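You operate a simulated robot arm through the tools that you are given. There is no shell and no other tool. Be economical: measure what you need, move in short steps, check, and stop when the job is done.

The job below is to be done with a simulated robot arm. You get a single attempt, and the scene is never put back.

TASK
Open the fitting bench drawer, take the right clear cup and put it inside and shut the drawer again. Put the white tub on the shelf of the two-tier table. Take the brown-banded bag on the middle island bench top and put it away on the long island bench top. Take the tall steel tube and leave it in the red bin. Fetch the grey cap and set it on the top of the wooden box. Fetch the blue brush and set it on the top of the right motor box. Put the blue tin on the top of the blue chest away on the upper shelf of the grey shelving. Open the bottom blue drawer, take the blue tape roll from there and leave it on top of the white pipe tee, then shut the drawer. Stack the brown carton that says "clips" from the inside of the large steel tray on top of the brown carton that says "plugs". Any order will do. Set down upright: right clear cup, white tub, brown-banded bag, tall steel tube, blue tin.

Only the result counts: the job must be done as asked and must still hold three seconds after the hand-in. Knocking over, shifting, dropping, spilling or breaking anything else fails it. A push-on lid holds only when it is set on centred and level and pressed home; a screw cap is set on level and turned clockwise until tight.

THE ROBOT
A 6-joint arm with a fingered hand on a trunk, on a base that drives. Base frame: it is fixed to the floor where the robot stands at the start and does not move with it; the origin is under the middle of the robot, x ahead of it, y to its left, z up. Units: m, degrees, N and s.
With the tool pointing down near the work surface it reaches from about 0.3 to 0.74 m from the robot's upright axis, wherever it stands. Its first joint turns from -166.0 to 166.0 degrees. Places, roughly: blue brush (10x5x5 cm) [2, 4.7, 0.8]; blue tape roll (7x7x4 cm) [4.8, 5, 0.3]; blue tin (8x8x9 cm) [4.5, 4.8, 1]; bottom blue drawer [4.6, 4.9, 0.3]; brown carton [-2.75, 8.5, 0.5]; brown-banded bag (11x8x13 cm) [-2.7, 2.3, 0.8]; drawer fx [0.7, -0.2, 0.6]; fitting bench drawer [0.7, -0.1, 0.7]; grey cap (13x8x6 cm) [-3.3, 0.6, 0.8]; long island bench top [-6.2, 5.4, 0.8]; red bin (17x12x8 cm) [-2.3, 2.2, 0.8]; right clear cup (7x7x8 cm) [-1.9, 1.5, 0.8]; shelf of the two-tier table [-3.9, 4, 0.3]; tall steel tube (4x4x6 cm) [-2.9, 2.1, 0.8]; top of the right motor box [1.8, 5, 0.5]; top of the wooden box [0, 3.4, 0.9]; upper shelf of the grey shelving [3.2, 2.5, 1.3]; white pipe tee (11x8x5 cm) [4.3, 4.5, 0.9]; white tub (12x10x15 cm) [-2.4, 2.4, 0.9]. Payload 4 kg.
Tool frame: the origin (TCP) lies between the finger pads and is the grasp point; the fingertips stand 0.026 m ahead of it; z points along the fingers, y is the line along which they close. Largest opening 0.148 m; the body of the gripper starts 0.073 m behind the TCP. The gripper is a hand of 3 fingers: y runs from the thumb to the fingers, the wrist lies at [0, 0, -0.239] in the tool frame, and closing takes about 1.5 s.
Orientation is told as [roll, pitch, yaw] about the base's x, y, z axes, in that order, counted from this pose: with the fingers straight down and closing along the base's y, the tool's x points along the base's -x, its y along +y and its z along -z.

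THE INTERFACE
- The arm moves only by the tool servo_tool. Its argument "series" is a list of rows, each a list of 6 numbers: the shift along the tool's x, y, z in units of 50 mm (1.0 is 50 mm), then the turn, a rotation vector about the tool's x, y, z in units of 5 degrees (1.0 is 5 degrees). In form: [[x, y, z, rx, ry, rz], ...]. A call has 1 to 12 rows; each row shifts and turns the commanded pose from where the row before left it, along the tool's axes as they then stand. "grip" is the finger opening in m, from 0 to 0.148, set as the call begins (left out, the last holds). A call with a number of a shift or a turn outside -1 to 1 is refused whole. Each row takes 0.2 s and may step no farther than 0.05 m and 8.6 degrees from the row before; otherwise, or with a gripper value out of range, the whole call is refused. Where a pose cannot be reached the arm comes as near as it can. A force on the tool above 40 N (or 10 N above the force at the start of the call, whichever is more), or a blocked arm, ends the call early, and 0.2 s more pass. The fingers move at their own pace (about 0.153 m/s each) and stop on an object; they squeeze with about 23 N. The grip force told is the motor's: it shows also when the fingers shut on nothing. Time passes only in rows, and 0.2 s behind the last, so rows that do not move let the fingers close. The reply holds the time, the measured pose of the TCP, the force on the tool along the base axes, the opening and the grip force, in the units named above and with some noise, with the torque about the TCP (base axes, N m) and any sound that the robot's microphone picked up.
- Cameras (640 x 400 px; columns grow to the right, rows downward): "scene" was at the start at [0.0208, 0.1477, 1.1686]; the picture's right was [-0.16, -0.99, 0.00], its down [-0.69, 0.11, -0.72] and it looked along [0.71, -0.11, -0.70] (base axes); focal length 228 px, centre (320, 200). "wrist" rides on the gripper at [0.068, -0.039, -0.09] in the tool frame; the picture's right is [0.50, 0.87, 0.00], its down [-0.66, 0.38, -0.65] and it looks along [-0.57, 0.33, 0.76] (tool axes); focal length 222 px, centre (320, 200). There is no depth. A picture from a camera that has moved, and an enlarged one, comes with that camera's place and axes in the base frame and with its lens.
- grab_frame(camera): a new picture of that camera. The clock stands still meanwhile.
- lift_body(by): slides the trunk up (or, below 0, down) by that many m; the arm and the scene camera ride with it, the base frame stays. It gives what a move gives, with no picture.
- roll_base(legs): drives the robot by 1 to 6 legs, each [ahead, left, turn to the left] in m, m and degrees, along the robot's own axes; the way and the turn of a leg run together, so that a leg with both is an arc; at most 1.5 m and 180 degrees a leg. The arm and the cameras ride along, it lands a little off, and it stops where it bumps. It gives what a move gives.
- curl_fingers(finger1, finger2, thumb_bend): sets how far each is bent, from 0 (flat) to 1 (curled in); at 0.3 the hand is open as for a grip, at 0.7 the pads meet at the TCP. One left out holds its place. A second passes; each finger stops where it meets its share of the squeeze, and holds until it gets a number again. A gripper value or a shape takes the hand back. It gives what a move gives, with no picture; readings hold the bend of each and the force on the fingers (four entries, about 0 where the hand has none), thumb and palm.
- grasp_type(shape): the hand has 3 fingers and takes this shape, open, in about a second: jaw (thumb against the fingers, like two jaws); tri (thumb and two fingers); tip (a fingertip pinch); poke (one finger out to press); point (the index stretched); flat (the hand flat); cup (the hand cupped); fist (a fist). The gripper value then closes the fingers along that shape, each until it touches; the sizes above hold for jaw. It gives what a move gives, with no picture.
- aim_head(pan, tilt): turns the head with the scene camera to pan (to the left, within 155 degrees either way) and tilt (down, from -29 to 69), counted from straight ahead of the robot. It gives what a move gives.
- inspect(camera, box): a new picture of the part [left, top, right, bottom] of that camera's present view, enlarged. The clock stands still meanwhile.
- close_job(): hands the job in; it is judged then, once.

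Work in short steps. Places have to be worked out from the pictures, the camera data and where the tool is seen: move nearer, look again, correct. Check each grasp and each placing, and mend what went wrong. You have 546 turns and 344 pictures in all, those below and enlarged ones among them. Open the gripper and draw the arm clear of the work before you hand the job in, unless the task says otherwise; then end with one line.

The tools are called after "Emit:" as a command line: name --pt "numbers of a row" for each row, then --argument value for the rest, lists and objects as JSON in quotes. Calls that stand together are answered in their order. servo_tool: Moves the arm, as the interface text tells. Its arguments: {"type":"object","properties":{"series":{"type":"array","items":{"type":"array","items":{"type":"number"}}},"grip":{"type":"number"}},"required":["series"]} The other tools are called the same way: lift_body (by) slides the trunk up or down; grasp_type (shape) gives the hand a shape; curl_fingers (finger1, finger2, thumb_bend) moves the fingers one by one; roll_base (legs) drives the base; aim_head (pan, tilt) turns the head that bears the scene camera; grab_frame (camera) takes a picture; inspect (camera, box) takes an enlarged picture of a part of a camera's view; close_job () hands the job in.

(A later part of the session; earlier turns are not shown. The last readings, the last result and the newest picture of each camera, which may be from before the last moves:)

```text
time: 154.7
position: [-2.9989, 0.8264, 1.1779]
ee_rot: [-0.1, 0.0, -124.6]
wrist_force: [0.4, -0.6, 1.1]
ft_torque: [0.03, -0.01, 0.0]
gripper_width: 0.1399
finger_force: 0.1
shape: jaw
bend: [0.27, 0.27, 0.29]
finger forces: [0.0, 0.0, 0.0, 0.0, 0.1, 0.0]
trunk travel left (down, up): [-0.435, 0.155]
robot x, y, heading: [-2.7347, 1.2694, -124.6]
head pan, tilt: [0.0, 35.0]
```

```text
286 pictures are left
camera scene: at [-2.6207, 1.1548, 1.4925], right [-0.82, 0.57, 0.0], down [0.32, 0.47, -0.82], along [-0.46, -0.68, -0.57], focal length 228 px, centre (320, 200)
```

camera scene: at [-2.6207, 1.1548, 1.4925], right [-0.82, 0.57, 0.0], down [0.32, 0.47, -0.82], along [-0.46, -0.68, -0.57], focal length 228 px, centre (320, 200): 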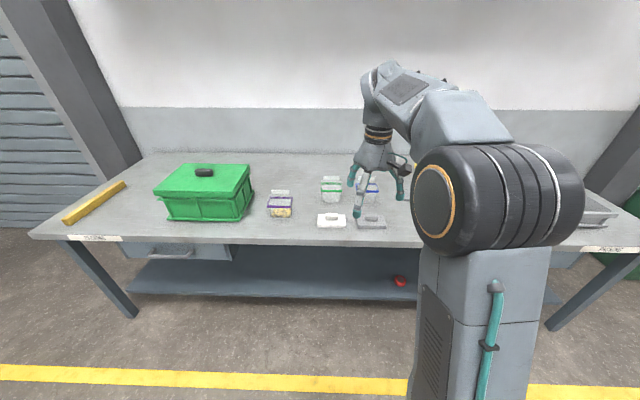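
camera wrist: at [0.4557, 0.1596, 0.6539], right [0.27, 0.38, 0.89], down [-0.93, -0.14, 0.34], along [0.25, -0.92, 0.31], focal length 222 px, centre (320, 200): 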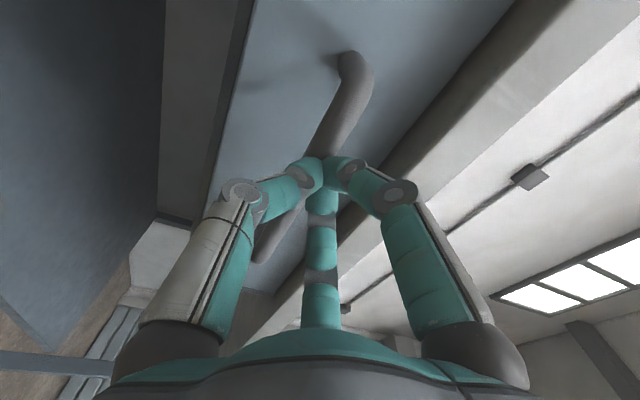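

The grey cap (beside a white one) is seen near (371,221) → ≈(-3.28,0.61). I zoom and take the wrist view.

Emit:
inspect --camera "scene" --box '[290, 160, 410, 235]'

Emit:
grab_frame --camera "wrist"

```text
5.33 times, centred on (350, 198) of scene
camera zoom: at [-2.6207, 1.1548, 1.4925], right [-0.82, 0.57, 0.0], down [0.32, 0.47, -0.82], along [-0.46, -0.68, -0.57], focal length 1216 px, centre (160, 213)
```

zoom: 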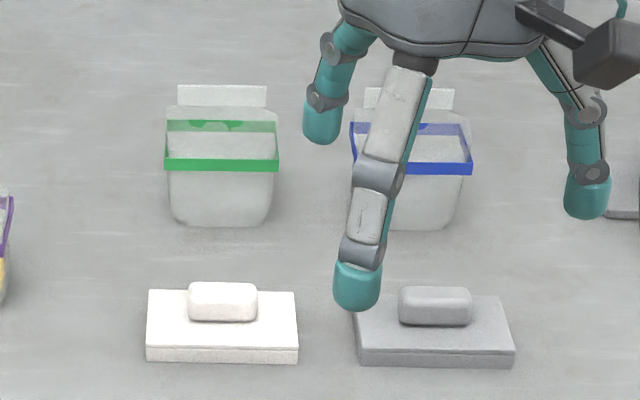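

```text
284 pictures are left
camera wrist: at [-2.9922, 0.9028, 1.2675], right [1.0, -0.08, 0.0], down [-0.06, -0.75, 0.65], along [-0.05, -0.65, -0.76], focal length 222 px, centre (320, 200)
```

wrist: 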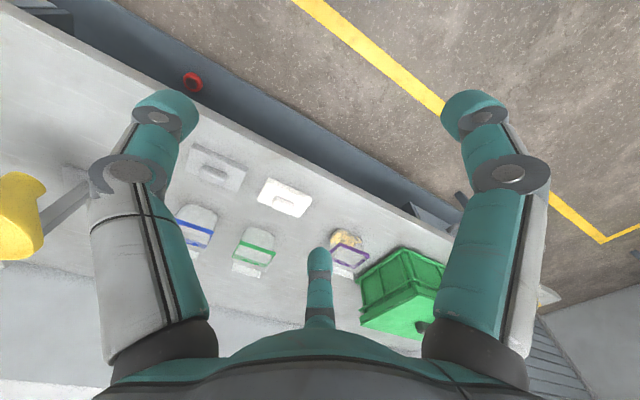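

The cap has a knob on a plate. I drive in (0.27 ahead, 0.1 right) and rotate the tool 90° so the fingers close across the knob's short side.

Emit:
roll_base --legs '[[0.26, -0.1, 0]]'

Emit:
servo_tool --pt "0 0 0 0 0 1" --pt "0 0 0 0 0 1" --pt "0 0 0 0 0 1" --pt "0 0 0 0 0 1" --pt "0 0 0 0 0 1" --pt "0 0 0 0 0 1" --pt "0 0 0 0 0 1" --pt "0 0 0 0 0 1" --pt "0 0 0 0 0 1"

Emit:
servo_tool --pt "0 0 0 0 0 1" --pt "0 0 0 0 0 1" --pt "0 0 0 0 0 1" --pt "0 0 0 0 0 1" --pt "0 0 0 0 0 1" --pt "0 0 0 0 0 1" --pt "0 0 0 0 0 1" --pt "0 0 0 0 0 1" --pt "0 0 0 0 0 1"

Emit:
grab_frame --camera "wrist"

Emit:
grab_frame --camera "scene"

```text
time: 156.6
position: [-3.231, 0.6679, 1.1766]
ee_rot: [-0.1, 0.0, -124.5]
wrist_force: [0.6, 0.2, 0.0]
ft_torque: [0.04, 0.0, 0.01]
gripper_width: 0.14
finger_force: 0.0
shape: jaw
bend: [0.27, 0.27, 0.29]
finger forces: [0.1, 0.0, 0.0, 0.0, 0.0, 0.1]
trunk travel left (down, up): [-0.435, 0.155]
robot x, y, heading: [-2.9677, 1.1156, -124.5]
head pan, tilt: [0.0, 35.0]
```

```text
time: 158.6
position: [-3.2304, 0.669, 1.1769]
ee_rot: [0.0, 0.1, -169.6]
wrist_force: [-0.1, 0.0, -0.1]
ft_torque: [-0.04, 0.02, 0.01]
gripper_width: 0.1398
finger_force: 0.1
shape: jaw
bend: [0.27, 0.27, 0.29]
finger forces: [0.0, 0.1, 0.0, 0.0, 0.1, 0.0]
trunk travel left (down, up): [-0.435, 0.155]
robot x, y, heading: [-2.9689, 1.1144, -124.4]
head pan, tilt: [0.0, 35.0]
```

```text
time: 160.6
position: [-3.2318, 0.6681, 1.177]
ee_rot: [0.0, 0.0, 145.5]
wrist_force: [-0.1, -0.3, -0.7]
ft_torque: [0.01, -0.01, -0.01]
gripper_width: 0.1398
finger_force: 0.1
shape: jaw
bend: [0.27, 0.27, 0.29]
finger forces: [0.1, 0.0, 0.0, 0.1, 0.0, 0.1]
trunk travel left (down, up): [-0.435, 0.155]
robot x, y, heading: [-2.9687, 1.1081, -124.3]
head pan, tilt: [0.0, 35.0]
```

```text
283 pictures are left
camera wrist: at [-3.1525, 0.6612, 1.2676], right [-0.08, -1.0, 0.0], down [-0.75, 0.06, 0.65], along [-0.65, 0.05, -0.76], focal length 222 px, centre (320, 200)
```

wrist: 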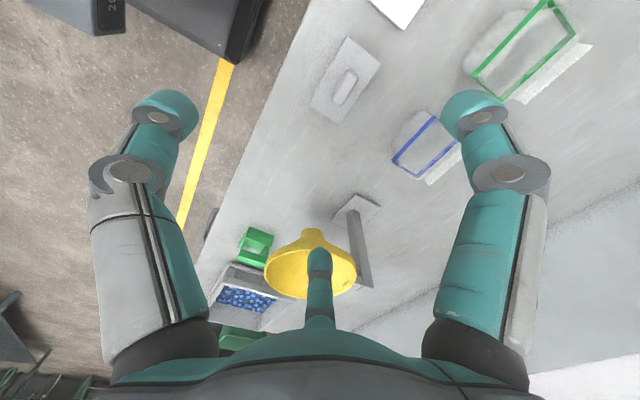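

```text
282 pictures are left
camera scene: at [-2.8523, 0.997, 1.4925], right [-0.82, 0.57, 0.0], down [0.32, 0.47, -0.82], along [-0.46, -0.68, -0.57], focal length 228 px, centre (320, 200)
```

scene: 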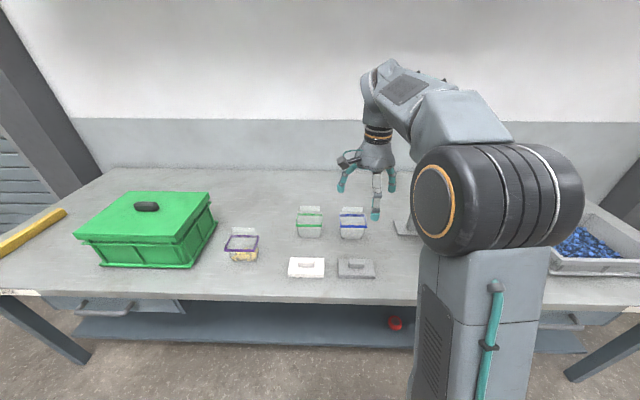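

Knob at ≈(-3.262,0.623), aligned with tool x. Shift 5.4 cm and descend to 0.93 to check.

Emit:
servo_tool --pt "0 0.54 0 0 0 0" --pt "0 0.54 0 0 0 0" --pt "0 0 1 0 0 0" --pt "0 0 1 0 0 0" --pt "0 0 1 0 0 0" --pt "0 0 1 0 0 0" --pt "0 0 1 0 0 0" --grip 0.1

Emit:
grab_frame --camera "wrist"

Emit:
inspect --camera "scene" --box '[290, 200, 450, 300]'

```text
time: 162.2
position: [-3.26, 0.6253, 0.928]
ee_rot: [0.1, 0.0, 145.5]
wrist_force: [0.5, 0.0, 1.0]
ft_torque: [0.0, -0.01, 0.05]
gripper_width: 0.1004
finger_force: 0.1
shape: jaw
bend: [0.29, 0.29, 0.72]
finger forces: [0.0, 0.0, 0.0, 0.0, 0.0, 0.0]
trunk travel left (down, up): [-0.435, 0.155]
robot x, y, heading: [-2.9699, 1.1124, -124.4]
head pan, tilt: [0.0, 35.0]
```

```text
281 pictures are left
camera wrist: at [-3.1819, 0.6187, 1.0185], right [-0.08, -1.0, 0.0], down [-0.75, 0.06, 0.65], along [-0.65, 0.05, -0.76], focal length 222 px, centre (320, 200)
```

wrist: 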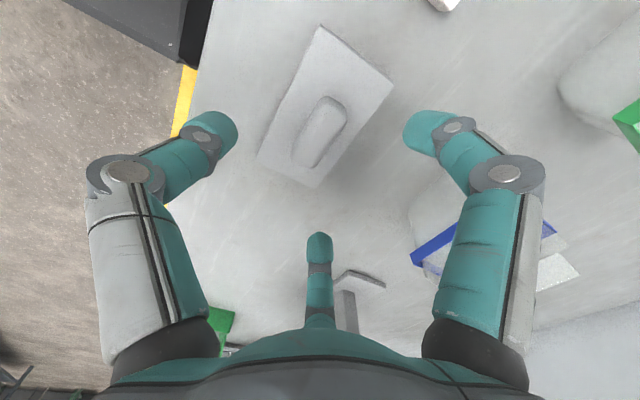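

```text
4.00 times, centred on (370, 250) of scene
camera zoom: at [-2.8523, 0.997, 1.4925], right [-0.82, 0.57, 0.0], down [0.32, 0.47, -0.82], along [-0.46, -0.68, -0.57], focal length 912 px, centre (120, 0)
```

zoom: 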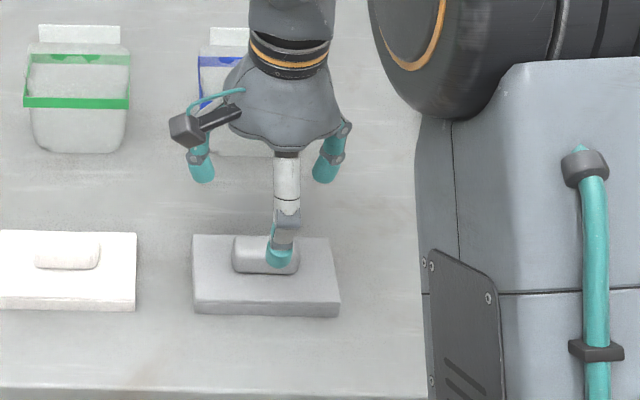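

Centred. Descend 9 cm.

Emit:
servo_tool --pt "0 0 0.9 0 0 0" --pt "0 0 0.5 0 0 0" --pt "0 0 0.3 0 0 0" --pt "0 0 0.1 0 0 0" --grip 0.08

Emit:
grab_frame --camera "wrist"

```text
time: 163.2
position: [-3.2645, 0.6217, 0.8473]
ee_rot: [1.1, 0.0, 145.6]
wrist_force: [1.7, 3.4, 25.6]
ft_torque: [-0.45, 0.42, -0.03]
gripper_width: 0.0798
finger_force: 0.1
shape: jaw
bend: [0.33, 0.33, 0.7]
finger forces: [12.3, 13.6, 0.1, 0.0, 0.1, 0.0]
trunk travel left (down, up): [-0.435, 0.155]
robot x, y, heading: [-2.9689, 1.1135, -124.6]
head pan, tilt: [0.0, 35.0]
stopped in row 4: the force on the tool passed its limit (the readings are from after the stop); the commanded pose is now the measured one
```

```text
279 pictures are left
camera wrist: at [-3.1847, 0.6167, 0.9369], right [-0.08, -1.0, 0.02], down [-0.75, 0.07, 0.66], along [-0.66, 0.04, -0.75], focal length 222 px, centre (320, 200)
```

wrist: 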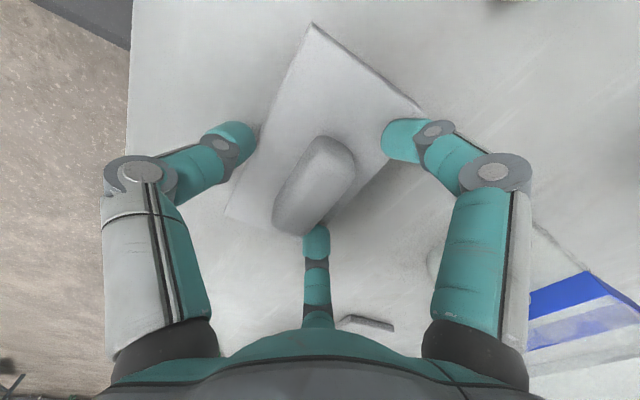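

The fingers touched the plate; I raise 5 mm and close on the knob.

Emit:
servo_tool --pt "0 0 -0.12 0.2 0 0" --pt "0 0 0 0 0 0" --pt "0 0 0 0 0 0" --pt "0 0 0 0 0 0" --pt "0 0 0 0 0 0" --grip 0.0

Emit:
grab_frame --camera "wrist"

```text
time: 164.4
position: [-3.2637, 0.6226, 0.8501]
ee_rot: [-0.4, 0.0, 145.4]
wrist_force: [0.6, 0.0, 0.4]
ft_torque: [0.04, 0.04, 0.03]
gripper_width: 0.0371
finger_force: 22.3
shape: jaw
bend: [0.8, 0.81, 0.71]
finger forces: [11.6, 10.2, 0.0, 0.0, 19.5, 0.0]
trunk travel left (down, up): [-0.435, 0.155]
robot x, y, heading: [-2.9694, 1.1131, -124.4]
head pan, tilt: [0.0, 35.0]
```

```text
278 pictures are left
camera wrist: at [-3.1858, 0.6149, 0.9403], right [-0.08, -1.0, -0.01], down [-0.76, 0.06, 0.65], along [-0.65, 0.05, -0.76], focal length 222 px, centre (320, 200)
```

wrist: 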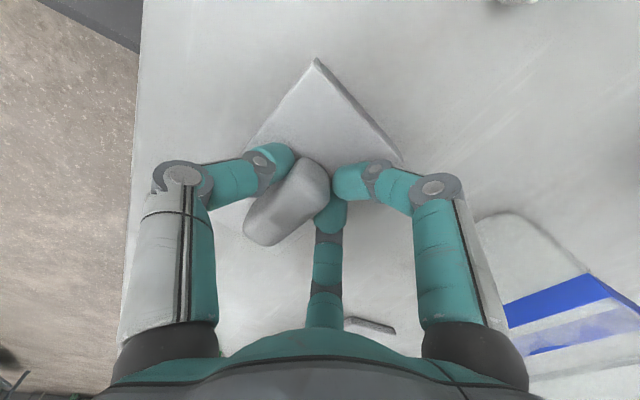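

Gripped (0.037). Lift and check.

Emit:
servo_tool --pt "0 0 -0.3 0 0 0" --pt "0 0 -0.6 0 0 0" --pt "0 0 -1 0 0 0" --pt "0 0 -1 0 0 0" --pt "0 0 -1 0 0 0" --pt "0 0 -1 0 0 0" --pt "0 0 -1 0 0 0"

Emit:
grab_frame --camera "wrist"

Emit:
inspect --camera "scene" --box '[290, 120, 450, 220]'

```text
time: 166.0
position: [-3.2662, 0.6177, 1.1446]
ee_rot: [-0.2, 0.0, 145.5]
wrist_force: [-0.8, 0.5, -0.6]
ft_torque: [-0.02, -0.01, 0.02]
gripper_width: 0.0369
finger_force: 23.1
shape: jaw
bend: [0.8, 0.81, 0.71]
finger forces: [11.7, 9.7, 0.1, 0.0, 18.2, 0.1]
trunk travel left (down, up): [-0.435, 0.155]
robot x, y, heading: [-2.9673, 1.112, -124.5]
head pan, tilt: [0.0, 35.0]
```

```text
277 pictures are left
camera wrist: at [-3.1873, 0.6115, 1.2346], right [-0.08, -1.0, 0.0], down [-0.76, 0.06, 0.65], along [-0.65, 0.05, -0.76], focal length 222 px, centre (320, 200)
```

wrist: 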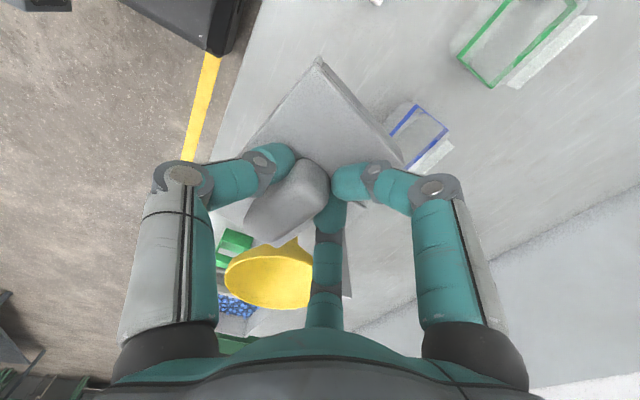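

```text
4.00 times, centred on (370, 170) of scene
camera zoom: at [-2.8523, 0.997, 1.4924], right [-0.82, 0.57, 0.0], down [0.32, 0.47, -0.82], along [-0.46, -0.68, -0.57], focal length 912 px, centre (120, 320)
```

zoom: 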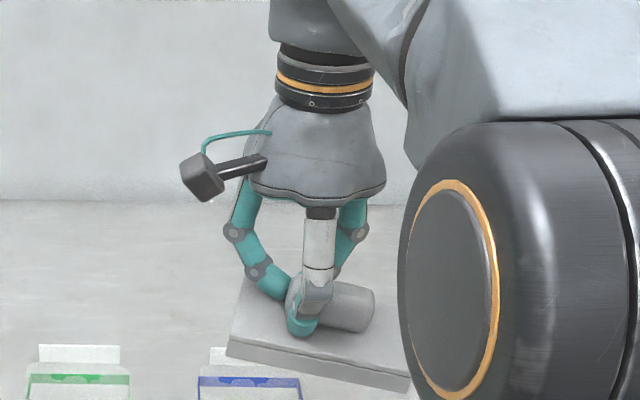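

The cap is held, fairly level though yawed. I carry it out of the aisle toward the wooden box.

Emit:
roll_base --legs '[[-0.3, 0, 0], [0, 1.3, 0], [0, 1.3, 0], [0, 0, -150.5], [0, -0.3, 0], [1.4, 0, 0]]'

Emit:
aim_head --pan 0 --tilt 30

Emit:
grab_frame --camera "scene"

Emit:
grab_frame --camera "wrist"

```text
time: 194.6
position: [-0.1543, 1.7497, 1.1437]
ee_rot: [-0.3, 0.0, -9.0]
wrist_force: [-0.7, -0.2, -0.1]
ft_torque: [0.0, 0.0, 0.03]
gripper_width: 0.0358
finger_force: 23.3
shape: jaw
bend: [0.8, 0.81, 0.71]
finger forces: [10.8, 9.8, 0.1, 0.0, 17.5, 0.0]
trunk travel left (down, up): [-0.435, 0.155]
robot x, y, heading: [-0.2128, 1.1776, 81.2]
head pan, tilt: [0.0, 35.0]
```

```text
time: 195.3
position: [-0.1541, 1.7503, 1.1422]
ee_rot: [-0.4, -0.1, -9.0]
wrist_force: [-0.1, -0.1, 0.0]
ft_torque: [0.0, -0.01, 0.02]
gripper_width: 0.0361
finger_force: 23.2
shape: jaw
bend: [0.8, 0.81, 0.71]
finger forces: [10.8, 9.7, 0.1, 0.1, 17.6, 0.1]
trunk travel left (down, up): [-0.435, 0.155]
robot x, y, heading: [-0.2115, 1.1788, 81.0]
head pan, tilt: [0.0, 30.0]
```

```text
275 pictures are left
camera scene: at [-0.3641, 1.2327, 1.5002], right [0.99, -0.16, 0.0], down [-0.08, -0.49, -0.87], along [0.14, 0.86, -0.5], focal length 228 px, centre (320, 200)
```

scene: 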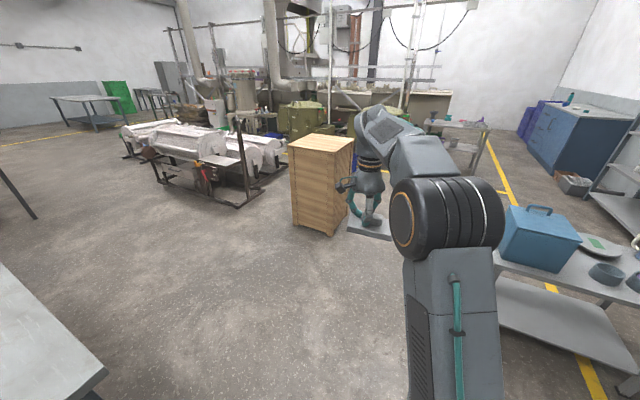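

```text
274 pictures are left
camera wrist: at [-0.226, 1.7223, 1.234], right [-0.36, 0.93, 0.0], down [0.71, 0.27, 0.65], along [0.61, 0.23, -0.76], focal length 222 px, centre (320, 200)
```

wrist: 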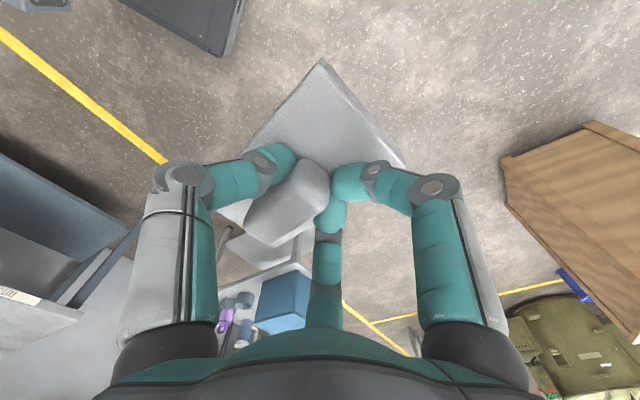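

Box top centre ≈(0,3.37), rotated ~45°. I approach its left face: aim for robot ≈(-0.42,2.87) heading 50°.

Emit:
roll_base --legs '[[1.2, 0.47, 0], [0, 0, -31]]'

Emit:
grab_frame --camera "scene"

Emit:
grab_frame --camera "wrist"

```text
time: 203.2
position: [-0.1618, 2.8919, 1.143]
ee_rot: [-0.3, 0.0, -39.4]
wrist_force: [0.3, 0.1, -0.5]
ft_torque: [-0.01, -0.04, 0.01]
gripper_width: 0.0364
finger_force: 22.7
shape: jaw
bend: [0.8, 0.81, 0.71]
finger forces: [10.5, 9.7, 0.0, 0.1, 17.5, 0.1]
trunk travel left (down, up): [-0.435, 0.155]
robot x, y, heading: [-0.5011, 2.4216, 50.6]
head pan, tilt: [0.0, 30.0]
```

```text
273 pictures are left
camera scene: at [-0.6044, 2.5507, 1.5003], right [0.77, -0.63, 0.0], down [-0.32, -0.39, -0.87], along [0.55, 0.67, -0.5], focal length 228 px, centre (320, 200)
```

scene: 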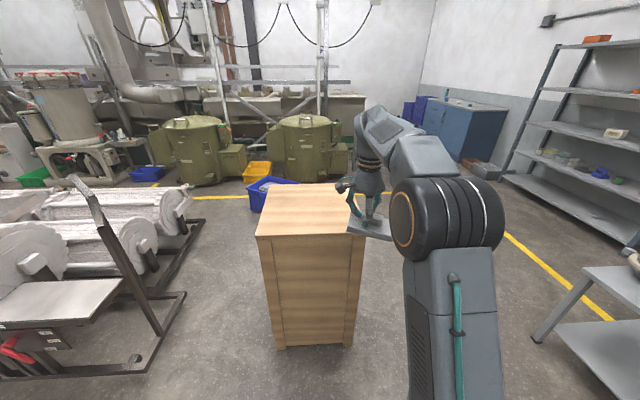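

```text
272 pictures are left
camera wrist: at [-0.2375, 2.9039, 1.234], right [0.16, 0.99, -0.01], down [0.75, -0.12, 0.65], along [0.64, -0.11, -0.76], focal length 222 px, centre (320, 200)
```

wrist: 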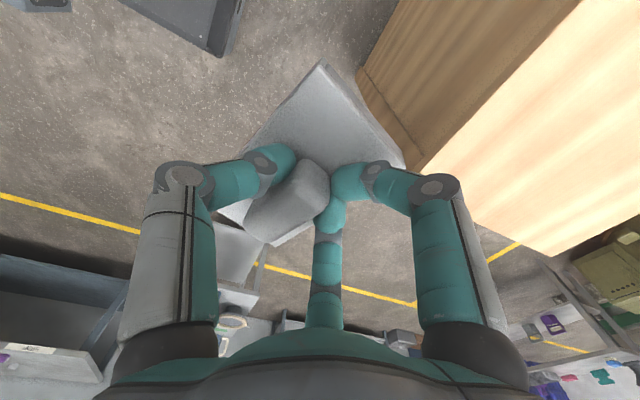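

Target on the box ≈(-0.03,3.30). I move 0.37 ahead and 0.157 left.

Emit:
roll_base --legs '[[0, 0.157, 0], [0.37, 0, 0]]'

Emit:
servo_tool --pt "0 0 1 0 0 0" --pt "0 0 1 0 0 0"

Emit:
grab_frame --camera "scene"

Emit:
grab_frame --camera "wrist"

```text
time: 206.6
position: [-0.0484, 3.2701, 1.1426]
ee_rot: [-0.3, 0.1, -39.7]
wrist_force: [0.1, -0.1, -0.2]
ft_torque: [0.01, 0.01, 0.03]
gripper_width: 0.0359
finger_force: 23.5
shape: jaw
bend: [0.8, 0.81, 0.71]
finger forces: [10.5, 10.0, 0.0, 0.1, 17.5, 0.0]
trunk travel left (down, up): [-0.435, 0.155]
robot x, y, heading: [-0.3877, 2.8033, 50.3]
head pan, tilt: [0.0, 30.0]
```

```text
time: 207.2
position: [-0.0485, 3.2703, 1.0426]
ee_rot: [-0.3, 0.0, -39.6]
wrist_force: [-1.0, 0.0, -0.2]
ft_torque: [-0.02, 0.01, -0.03]
gripper_width: 0.0362
finger_force: 23.8
shape: jaw
bend: [0.8, 0.81, 0.71]
finger forces: [10.1, 10.0, 0.0, 0.1, 17.8, 0.0]
trunk travel left (down, up): [-0.435, 0.155]
robot x, y, heading: [-0.3846, 2.8013, 50.6]
head pan, tilt: [0.0, 30.0]
```

```text
271 pictures are left
camera scene: at [-0.492, 2.9311, 1.5003], right [0.77, -0.64, 0.0], down [-0.32, -0.39, -0.87], along [0.55, 0.67, -0.5], focal length 228 px, centre (320, 200)
```

scene: 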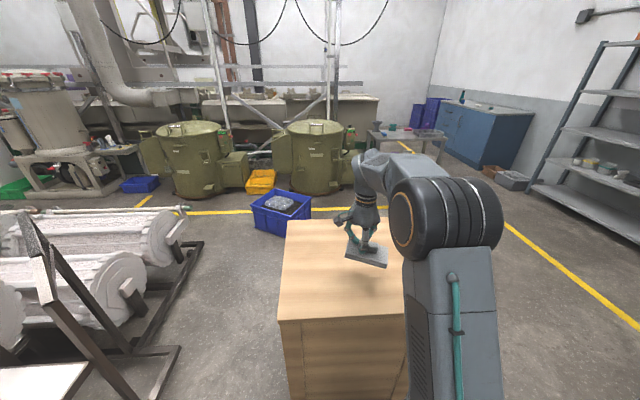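

```text
270 pictures are left
camera wrist: at [-0.1242, 3.2821, 1.1335], right [0.17, 0.99, 0.0], down [0.75, -0.12, 0.65], along [0.64, -0.11, -0.76], focal length 222 px, centre (320, 200)
```

wrist: 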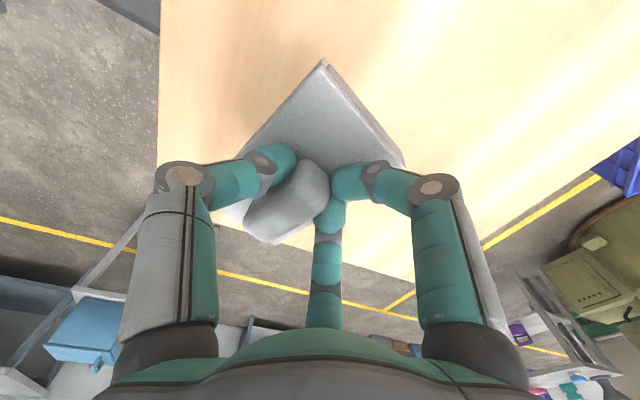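

Cap is over the box. I shift 4 cm left, then descend until contact.

Emit:
servo_tool --pt "0.8 0 0 0 0 0" --pt "0 0 0.4 0 0 0" --pt "0 0 0.4 0 0 0" --pt "0 0 0.1 0 0 0" --pt "0 0 0.1 0 0 0" --pt "0 0 0.1 0 0 0" --pt "0 0 0.1 0 0 0" --pt "0 0 0.1 0 0 0" --pt "0 0 0.1 0 0 0" --pt "0 0 0.1 0 0 0"

Emit:
inspect --camera "scene" --box '[270, 190, 430, 290]'

```text
time: 209.4
position: [-0.0795, 3.2944, 0.9698]
ee_rot: [-0.3, 0.1, -39.5]
wrist_force: [0.8, 0.3, -0.2]
ft_torque: [-0.04, -0.01, -0.03]
gripper_width: 0.036
finger_force: 23.0
shape: jaw
bend: [0.8, 0.81, 0.71]
finger forces: [9.6, 10.1, 0.0, 0.0, 17.8, 0.0]
trunk travel left (down, up): [-0.435, 0.155]
robot x, y, heading: [-0.389, 2.8048, 50.4]
head pan, tilt: [0.0, 30.0]
```

```text
4.00 times, centred on (350, 240) of scene
camera zoom: at [-0.4921, 2.931, 1.5003], right [0.77, -0.64, 0.0], down [-0.32, -0.39, -0.87], along [0.55, 0.67, -0.5], focal length 912 px, centre (200, 40)
```

zoom: 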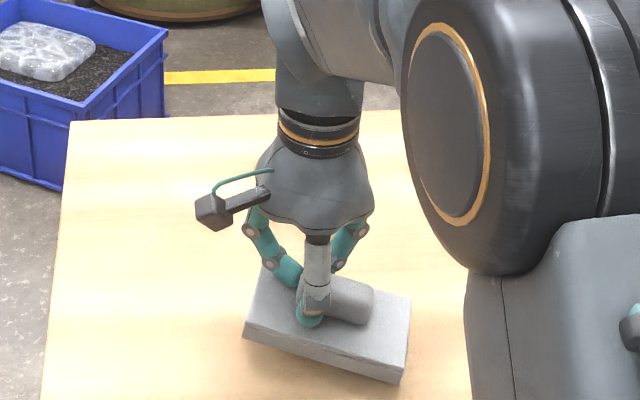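

Emit:
servo_tool --pt "0 0 0.08 0 0 0" --pt "0 0 0.08 0 0 0" --pt "0 0 0.08 0 0 0" --pt "0 0 0.08 0 0 0" --pt "0 0 0.08 0 0 0" --pt "0 0 0.08 0 0 0" --pt "0 0 0.08 0 0 0" --pt "0 0 0.08 0 0 0"

```text
time: 211.1
position: [-0.0795, 3.2943, 0.945]
ee_rot: [0.3, 0.1, -39.6]
wrist_force: [-0.6, -4.1, 25.2]
ft_torque: [-0.49, 0.28, 0.07]
gripper_width: 0.0377
finger_force: 22.7
shape: jaw
bend: [0.8, 0.81, 0.73]
finger forces: [9.0, 11.8, 0.0, 0.0, 47.1, 0.0]
trunk travel left (down, up): [-0.435, 0.155]
robot x, y, heading: [-0.3847, 2.804, 50.6]
head pan, tilt: [0.0, 30.0]
stopped in row 8: the force on the tool passed its limit (the readings are from after the stop); the commanded pose is now the measured one
```

Contact at z 0.945. I release and rise.

Emit:
servo_tool --pt "0 0 -0.04 0 0 0" --pt "0 0 0 0 0 0" --pt "0 0 0 0 0 0" --pt "0 0 0 0 0 0" --pt "0 0 0 0 0 0" --pt "0 0 -0.2 0 0 0" --pt "0 0 -0.6 0 0 0" --pt "0 0 -1 0 0 0" --pt "0 0 -1 0 0 0" --pt "0 0 -1 0 0 0" --grip 0.1

Emit:
grab_frame --camera "scene"

Emit:
grab_frame --camera "wrist"

```text
time: 213.3
position: [-0.0794, 3.2932, 1.1333]
ee_rot: [0.1, 0.0, -39.5]
wrist_force: [0.8, -1.6, -0.4]
ft_torque: [-0.02, 0.02, -0.02]
gripper_width: 0.0998
finger_force: 0.1
shape: jaw
bend: [0.29, 0.29, 0.72]
finger forces: [0.0, 0.0, 0.0, 0.1, 0.0, 0.0]
trunk travel left (down, up): [-0.435, 0.155]
robot x, y, heading: [-0.387, 2.8067, 50.3]
head pan, tilt: [0.0, 30.0]
```

```text
268 pictures are left
camera scene: at [-0.492, 2.9309, 1.5002], right [0.77, -0.64, 0.0], down [-0.32, -0.39, -0.87], along [0.55, 0.67, -0.5], focal length 228 px, centre (320, 200)
```

scene: 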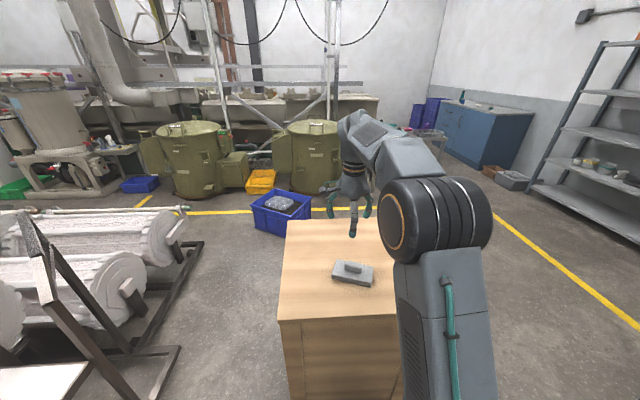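

```text
267 pictures are left
camera wrist: at [-0.1558, 3.3053, 1.2243], right [0.17, 0.99, 0.0], down [0.75, -0.13, 0.65], along [0.64, -0.11, -0.76], focal length 222 px, centre (320, 200)
```

wrist: 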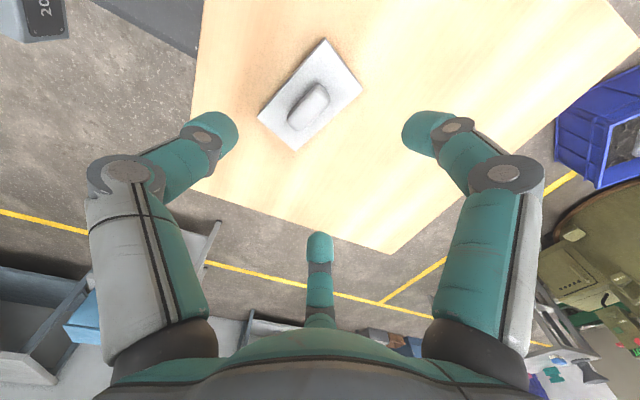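

Cap is on the wooden box. Next the blue brush; I back off, pass between box and table to the northeast, and look.

Emit:
roll_base --legs '[[-0.22, 0, 3.5], [0, -0.8, 0], [1.2, 0, 0]]'

Emit:
grab_frame --camera "scene"

```text
time: 224.5
position: [1.1246, 3.6404, 1.1323]
ee_rot: [0.0, 0.1, -37.4]
wrist_force: [0.9, -0.8, -0.4]
ft_torque: [0.02, -0.02, 0.0]
gripper_width: 0.0997
finger_force: 0.0
shape: jaw
bend: [0.29, 0.29, 0.72]
finger forces: [0.0, 0.1, 0.0, 0.1, 0.1, 0.0]
trunk travel left (down, up): [-0.435, 0.155]
robot x, y, heading: [0.8366, 3.1387, 52.4]
head pan, tilt: [0.0, 30.0]
```

```text
266 pictures are left
camera scene: at [0.7264, 3.2616, 1.5003], right [0.79, -0.61, 0.0], down [-0.3, -0.4, -0.87], along [0.53, 0.69, -0.5], focal length 228 px, centre (320, 200)
```

scene: 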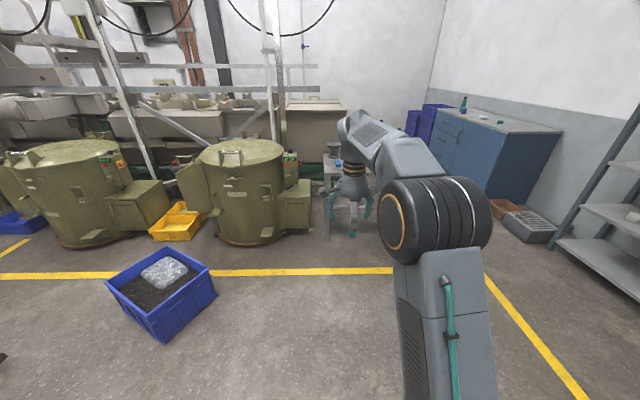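

The right motor box top is ≈(1.79,5.02,0.5). The brush table is hidden behind the arm; I drive 0.75 m nearer and look with both cameras.

Emit:
roll_base --legs '[[0.75, 0, 0]]'

Emit:
grab_frame --camera "scene"

Emit:
grab_frame --camera "wrist"

```text
time: 228.6
position: [1.5929, 4.2386, 1.1333]
ee_rot: [0.0, 0.0, -38.0]
wrist_force: [-0.5, 0.1, 0.2]
ft_torque: [0.0, 0.01, -0.02]
gripper_width: 0.0996
finger_force: 0.2
shape: jaw
bend: [0.29, 0.29, 0.72]
finger forces: [0.0, 0.0, 0.1, 0.0, 0.1, 0.1]
trunk travel left (down, up): [-0.435, 0.155]
robot x, y, heading: [1.2996, 3.7412, 52.1]
head pan, tilt: [0.0, 30.0]
```

```text
265 pictures are left
camera scene: at [1.1919, 3.864, 1.5003], right [0.79, -0.62, 0.0], down [-0.31, -0.39, -0.87], along [0.53, 0.68, -0.5], focal length 228 px, centre (320, 200)
```

scene: 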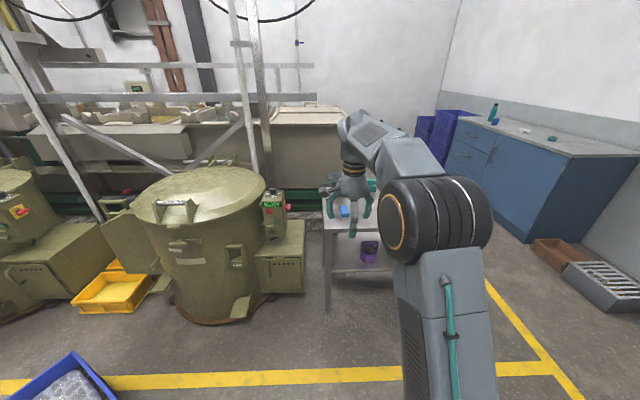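

```text
264 pictures are left
camera wrist: at [1.5171, 4.2481, 1.2238], right [0.14, 0.99, 0.0], down [0.75, -0.11, 0.65], along [0.65, -0.09, -0.76], focal length 222 px, centre (320, 200)
```

wrist: 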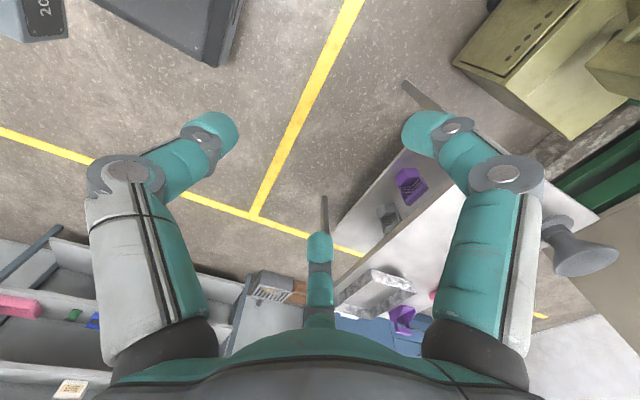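

Emit:
inspect --camera "scene" --box '[240, 160, 400, 260]'

```text
4.00 times, centred on (320, 210) of scene
camera zoom: at [1.1919, 3.864, 1.5003], right [0.79, -0.62, 0.0], down [-0.31, -0.39, -0.87], along [0.53, 0.68, -0.5], focal length 912 px, centre (320, 160)
```

zoom: 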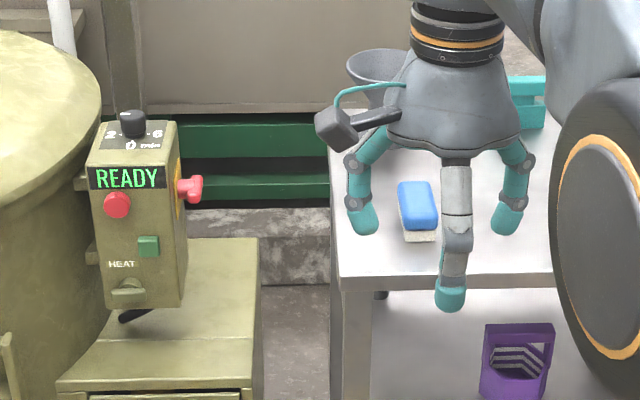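

Brush ≈(1.98,4.65) with its long axis along my heading; the motor box's free top is in front of the READY panel ≈(1.69,4.90). I rotate the tool back 90° and drive 0.5 m in.

Emit:
servo_tool --pt "0 0 0 0 0 -1" --pt "0 0 0 0 0 -1" --pt "0 0 0 0 0 -1" --pt "0 0 0 0 0 -1" --pt "0 0 0 0 0 -1" --pt "0 0 0 0 0 -1" --pt "0 0 0 0 0 -1" --pt "0 0 0 0 0 -1" --pt "0 0 0 0 0 -1"

Emit:
servo_tool --pt "0 0 0 0 0 -1" --pt "0 0 0 0 0 -1" --pt "0 0 0 0 0 -1" --pt "0 0 0 0 0 -1" --pt "0 0 0 0 0 -1" --pt "0 0 0 0 0 -1" --pt "0 0 0 0 0 -1" --pt "0 0 0 0 0 -1" --pt "0 0 0 0 0 -1"

Emit:
roll_base --legs '[[0.5, -0.054, 0]]'

Emit:
grab_frame --camera "wrist"

Emit:
grab_frame --camera "scene"

```text
time: 230.6
position: [1.5936, 4.2367, 1.1322]
ee_rot: [0.2, 0.0, 7.1]
wrist_force: [-0.5, -0.6, 0.7]
ft_torque: [-0.01, 0.01, -0.01]
gripper_width: 0.0998
finger_force: 0.1
shape: jaw
bend: [0.29, 0.29, 0.72]
finger forces: [0.0, 0.0, 0.1, 0.0, 0.0, 0.1]
trunk travel left (down, up): [-0.435, 0.155]
robot x, y, heading: [1.3025, 3.7373, 51.9]
head pan, tilt: [0.0, 30.0]
```

```text
time: 232.6
position: [1.5911, 4.2378, 1.1336]
ee_rot: [0.1, 0.0, 52.1]
wrist_force: [-0.3, -0.1, 0.0]
ft_torque: [-0.02, 0.01, 0.01]
gripper_width: 0.1001
finger_force: 0.0
shape: jaw
bend: [0.29, 0.29, 0.72]
finger forces: [0.0, 0.0, 0.1, 0.0, 0.0, 0.0]
trunk travel left (down, up): [-0.435, 0.155]
robot x, y, heading: [1.2992, 3.7406, 52.0]
head pan, tilt: [0.0, 30.0]
```

```text
time: 235.6
position: [1.9432, 4.5926, 1.1333]
ee_rot: [0.1, 0.0, 51.8]
wrist_force: [-1.4, 0.1, -0.1]
ft_torque: [0.0, -0.02, 0.02]
gripper_width: 0.0996
finger_force: 0.0
shape: jaw
bend: [0.29, 0.29, 0.72]
finger forces: [0.1, 0.1, 0.0, 0.0, 0.0, 0.1]
trunk travel left (down, up): [-0.435, 0.155]
robot x, y, heading: [1.6507, 4.0965, 52.0]
head pan, tilt: [0.0, 30.0]
```

```text
262 pictures are left
camera wrist: at [1.9326, 4.5155, 1.2237], right [-0.99, 0.14, 0.0], down [0.11, 0.75, 0.65], along [0.09, 0.65, -0.76], focal length 222 px, centre (320, 200)
```

wrist: 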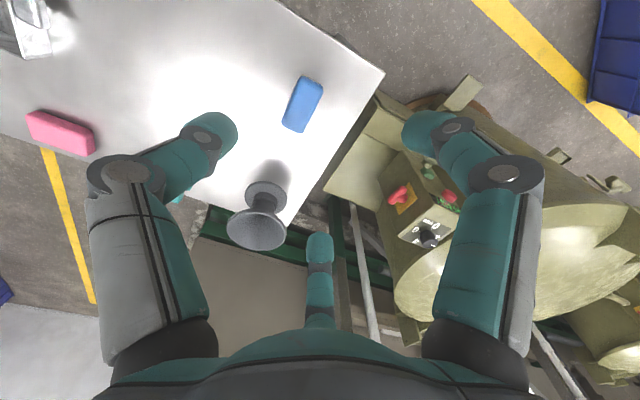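

```text
261 pictures are left
camera scene: at [1.54, 4.221, 1.5003], right [0.79, -0.62, 0.0], down [-0.31, -0.39, -0.87], along [0.54, 0.68, -0.5], focal length 228 px, centre (320, 200)
```

scene: 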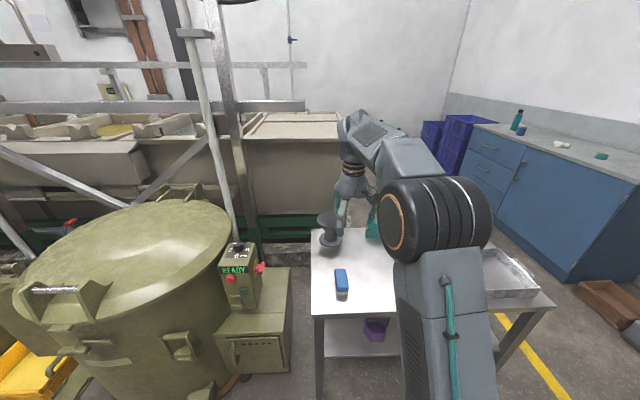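

Brush at (1.983,4.648), long axis ~60°. Move 6.9 cm ahead, yaw +8°, and descend to z≈0.85.

Emit:
servo_tool --pt "-0.7 0 0 0 0 -0.8" --pt "-0.69 0 0 0 0 -0.8" --pt "0 0 1 0 0 0" --pt "0 0 1 0 0 0" --pt "0 0 1 0 0 0" --pt "0 0 1 0 0 0" --pt "0 0 1 0 0 0" --pt "0 0 0.6 0 0 0"

Emit:
grab_frame --camera "wrist"

Emit:
inspect --camera "scene" --box '[280, 220, 440, 320]'

```text
time: 237.4
position: [1.9832, 4.6495, 0.8564]
ee_rot: [0.1, 0.0, 59.7]
wrist_force: [0.6, 0.2, 0.4]
ft_torque: [-0.02, 0.02, 0.0]
gripper_width: 0.1001
finger_force: 0.1
shape: jaw
bend: [0.29, 0.29, 0.72]
finger forces: [0.0, 0.1, 0.0, 0.0, 0.0, 0.1]
trunk travel left (down, up): [-0.435, 0.155]
robot x, y, heading: [1.6475, 4.1007, 51.6]
head pan, tilt: [0.0, 30.0]
```

```text
260 pictures are left
camera wrist: at [1.9845, 4.5705, 0.9467], right [-1.0, 0.01, 0.0], down [0.0, 0.76, 0.65], along [0.0, 0.65, -0.76], focal length 222 px, centre (320, 200)
```

wrist: 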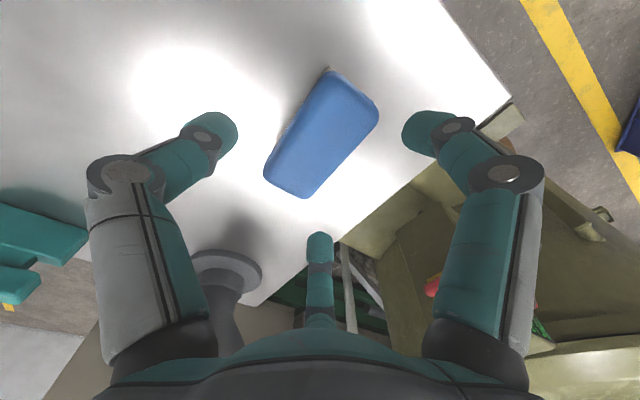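

```text
4.00 times, centred on (360, 270) of scene
camera zoom: at [1.5401, 4.2211, 1.5003], right [0.79, -0.62, 0.0], down [-0.31, -0.39, -0.87], along [0.54, 0.68, -0.5], focal length 912 px, centre (160, -80)
```

zoom: 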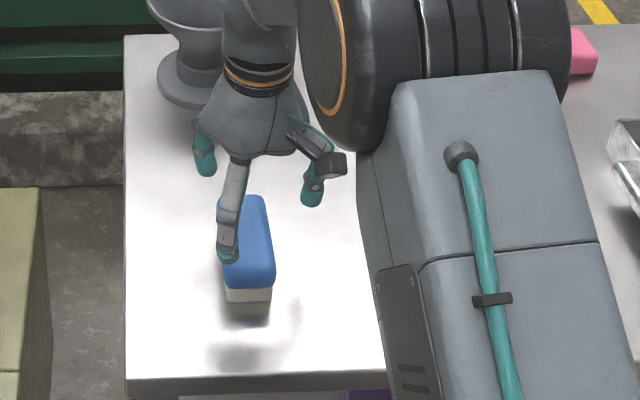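

Aligned; 9 mm back, then descend to 0.785 and close.

Emit:
servo_tool --pt "0.18 0 0.4 0 0 0" --pt "0 0 0.5 0 0 0" --pt "0 0 0.3 0 0 0" --pt "0 0 0.2 0 0 0"

Emit:
servo_tool --pt "0 0 0 0 0 0" --pt "0 0 0 0 0 0" --pt "0 0 0 0 0 0" --pt "0 0 0 0 0 0" --pt "0 0 0 0 0 0" --grip 0.0

Emit:
grab_frame --camera "wrist"

```text
time: 238.4
position: [1.9786, 4.6411, 0.7843]
ee_rot: [0.1, 0.0, 59.7]
wrist_force: [0.3, 0.4, -0.8]
ft_torque: [0.02, -0.01, -0.03]
gripper_width: 0.1001
finger_force: 0.1
shape: jaw
bend: [0.29, 0.29, 0.72]
finger forces: [0.0, 0.1, 0.0, 0.0, 0.0, 0.0]
trunk travel left (down, up): [-0.435, 0.155]
robot x, y, heading: [1.6458, 4.096, 51.9]
head pan, tilt: [0.0, 30.0]
```

```text
time: 239.6
position: [1.9795, 4.6407, 0.7835]
ee_rot: [0.0, -0.1, 59.9]
wrist_force: [0.1, -0.4, -0.7]
ft_torque: [-0.02, 0.04, -0.02]
gripper_width: 0.0488
finger_force: 22.9
shape: jaw
bend: [0.78, 0.77, 0.71]
finger forces: [18.7, 17.5, 0.1, 0.1, 19.3, 0.1]
trunk travel left (down, up): [-0.435, 0.155]
robot x, y, heading: [1.6469, 4.0982, 52.0]
head pan, tilt: [0.0, 30.0]
```

```text
258 pictures are left
camera wrist: at [1.9793, 4.5628, 0.8749], right [-1.0, 0.0, 0.0], down [0.0, 0.76, 0.65], along [0.0, 0.65, -0.76], focal length 222 px, centre (320, 200)
```

wrist: 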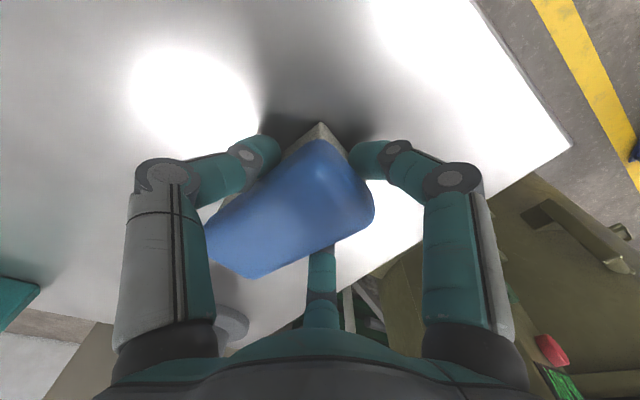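

Firm grip. Lift 15 cm and strafe 0.345 left toward the motor box.

Emit:
servo_tool --pt "0 0 -0.4 0 0 0" --pt "0 0 -1 0 0 0" --pt "0 0 -1 0 0 0" --pt "0 0 -1 0 0 0" --pt "0 0 -1 0 0 0"

Emit:
roll_base --legs '[[0, 0.345, 0]]'

Emit:
grab_frame --camera "wrist"

Emit:
grab_frame --camera "scene"

```text
time: 240.8
position: [1.979, 4.6404, 1.0051]
ee_rot: [0.2, 0.0, 59.8]
wrist_force: [0.3, 0.9, -0.8]
ft_torque: [-0.01, 0.0, -0.01]
gripper_width: 0.0486
finger_force: 22.7
shape: jaw
bend: [0.78, 0.77, 0.71]
finger forces: [18.9, 17.6, 0.1, 0.1, 18.9, 0.0]
trunk travel left (down, up): [-0.435, 0.155]
robot x, y, heading: [1.6456, 4.0964, 51.7]
head pan, tilt: [0.0, 30.0]
```

```text
time: 243.0
position: [1.7107, 4.8509, 1.0046]
ee_rot: [0.1, 0.0, 60.0]
wrist_force: [0.0, -0.5, -1.7]
ft_torque: [-0.01, 0.0, -0.01]
gripper_width: 0.0485
finger_force: 22.8
shape: jaw
bend: [0.78, 0.77, 0.71]
finger forces: [18.9, 17.7, 0.0, 0.1, 19.0, 0.1]
trunk travel left (down, up): [-0.435, 0.155]
robot x, y, heading: [1.3802, 4.3097, 51.9]
head pan, tilt: [0.0, 30.0]
```

```text
257 pictures are left
camera wrist: at [1.7114, 4.7715, 1.095], right [-1.0, 0.0, 0.0], down [0.0, 0.76, 0.65], along [0.0, 0.65, -0.76], focal length 222 px, centre (320, 200)
```

wrist: 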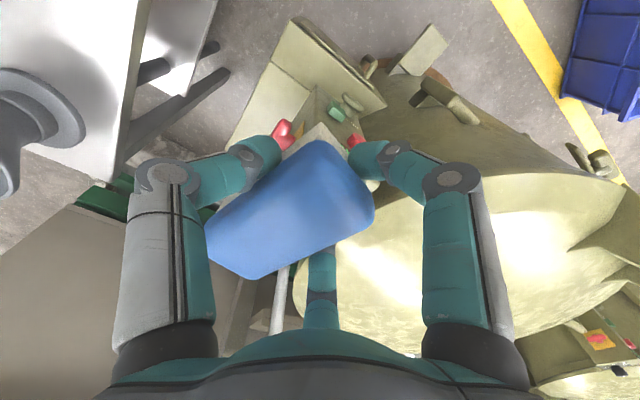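

```text
256 pictures are left
camera scene: at [1.2733, 4.4294, 1.5003], right [0.79, -0.62, 0.0], down [-0.31, -0.39, -0.87], along [0.53, 0.68, -0.5], focal length 228 px, centre (320, 200)
```

scene: 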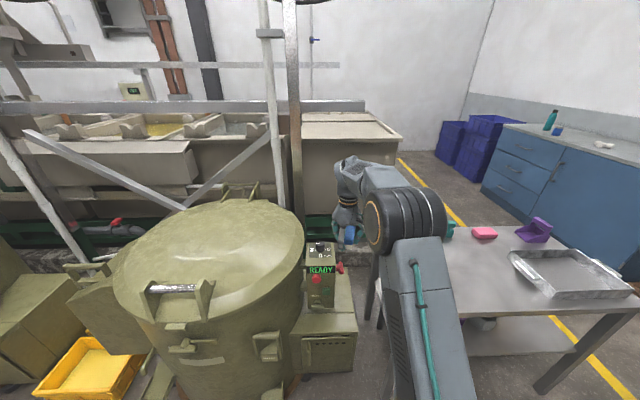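

I zoom in on the motor box to see the shape of its top.

Emit:
inspect --camera "scene" --box '[270, 230, 400, 380]'

Emit:
inspect --camera "wrist" --box '[200, 0, 440, 150]'

```text
2.67 times, centred on (335, 305) of scene
camera zoom: at [1.2733, 4.4294, 1.5003], right [0.79, -0.62, 0.0], down [-0.31, -0.39, -0.87], along [0.53, 0.68, -0.5], focal length 608 px, centre (280, -80)
```

zoom: 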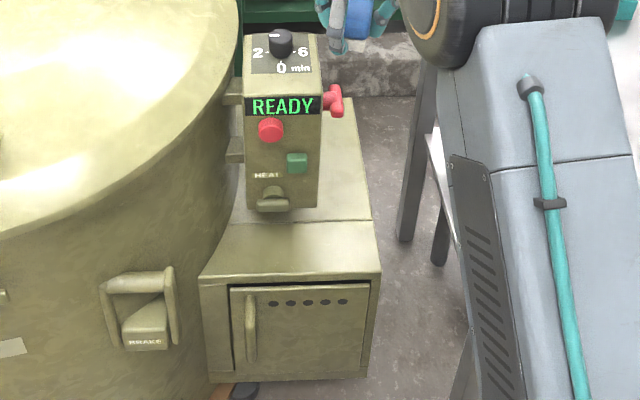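

```text
2.67 times, centred on (320, 75) of wrist
camera zoom: at [1.7114, 4.7715, 1.095], right [-1.0, 0.0, 0.0], down [0.0, 0.76, 0.65], along [0.0, 0.65, -0.76], focal length 592 px, centre (320, 533)
```

zoom: 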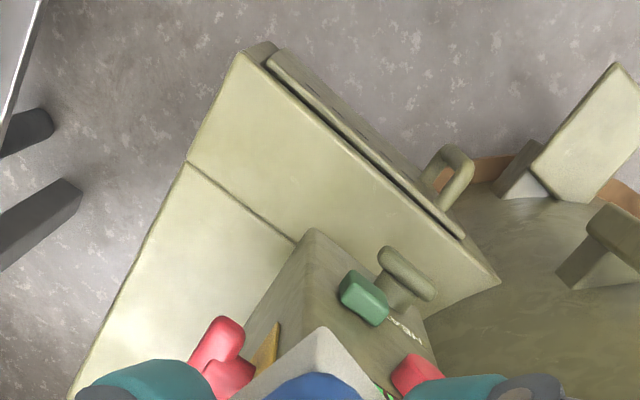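

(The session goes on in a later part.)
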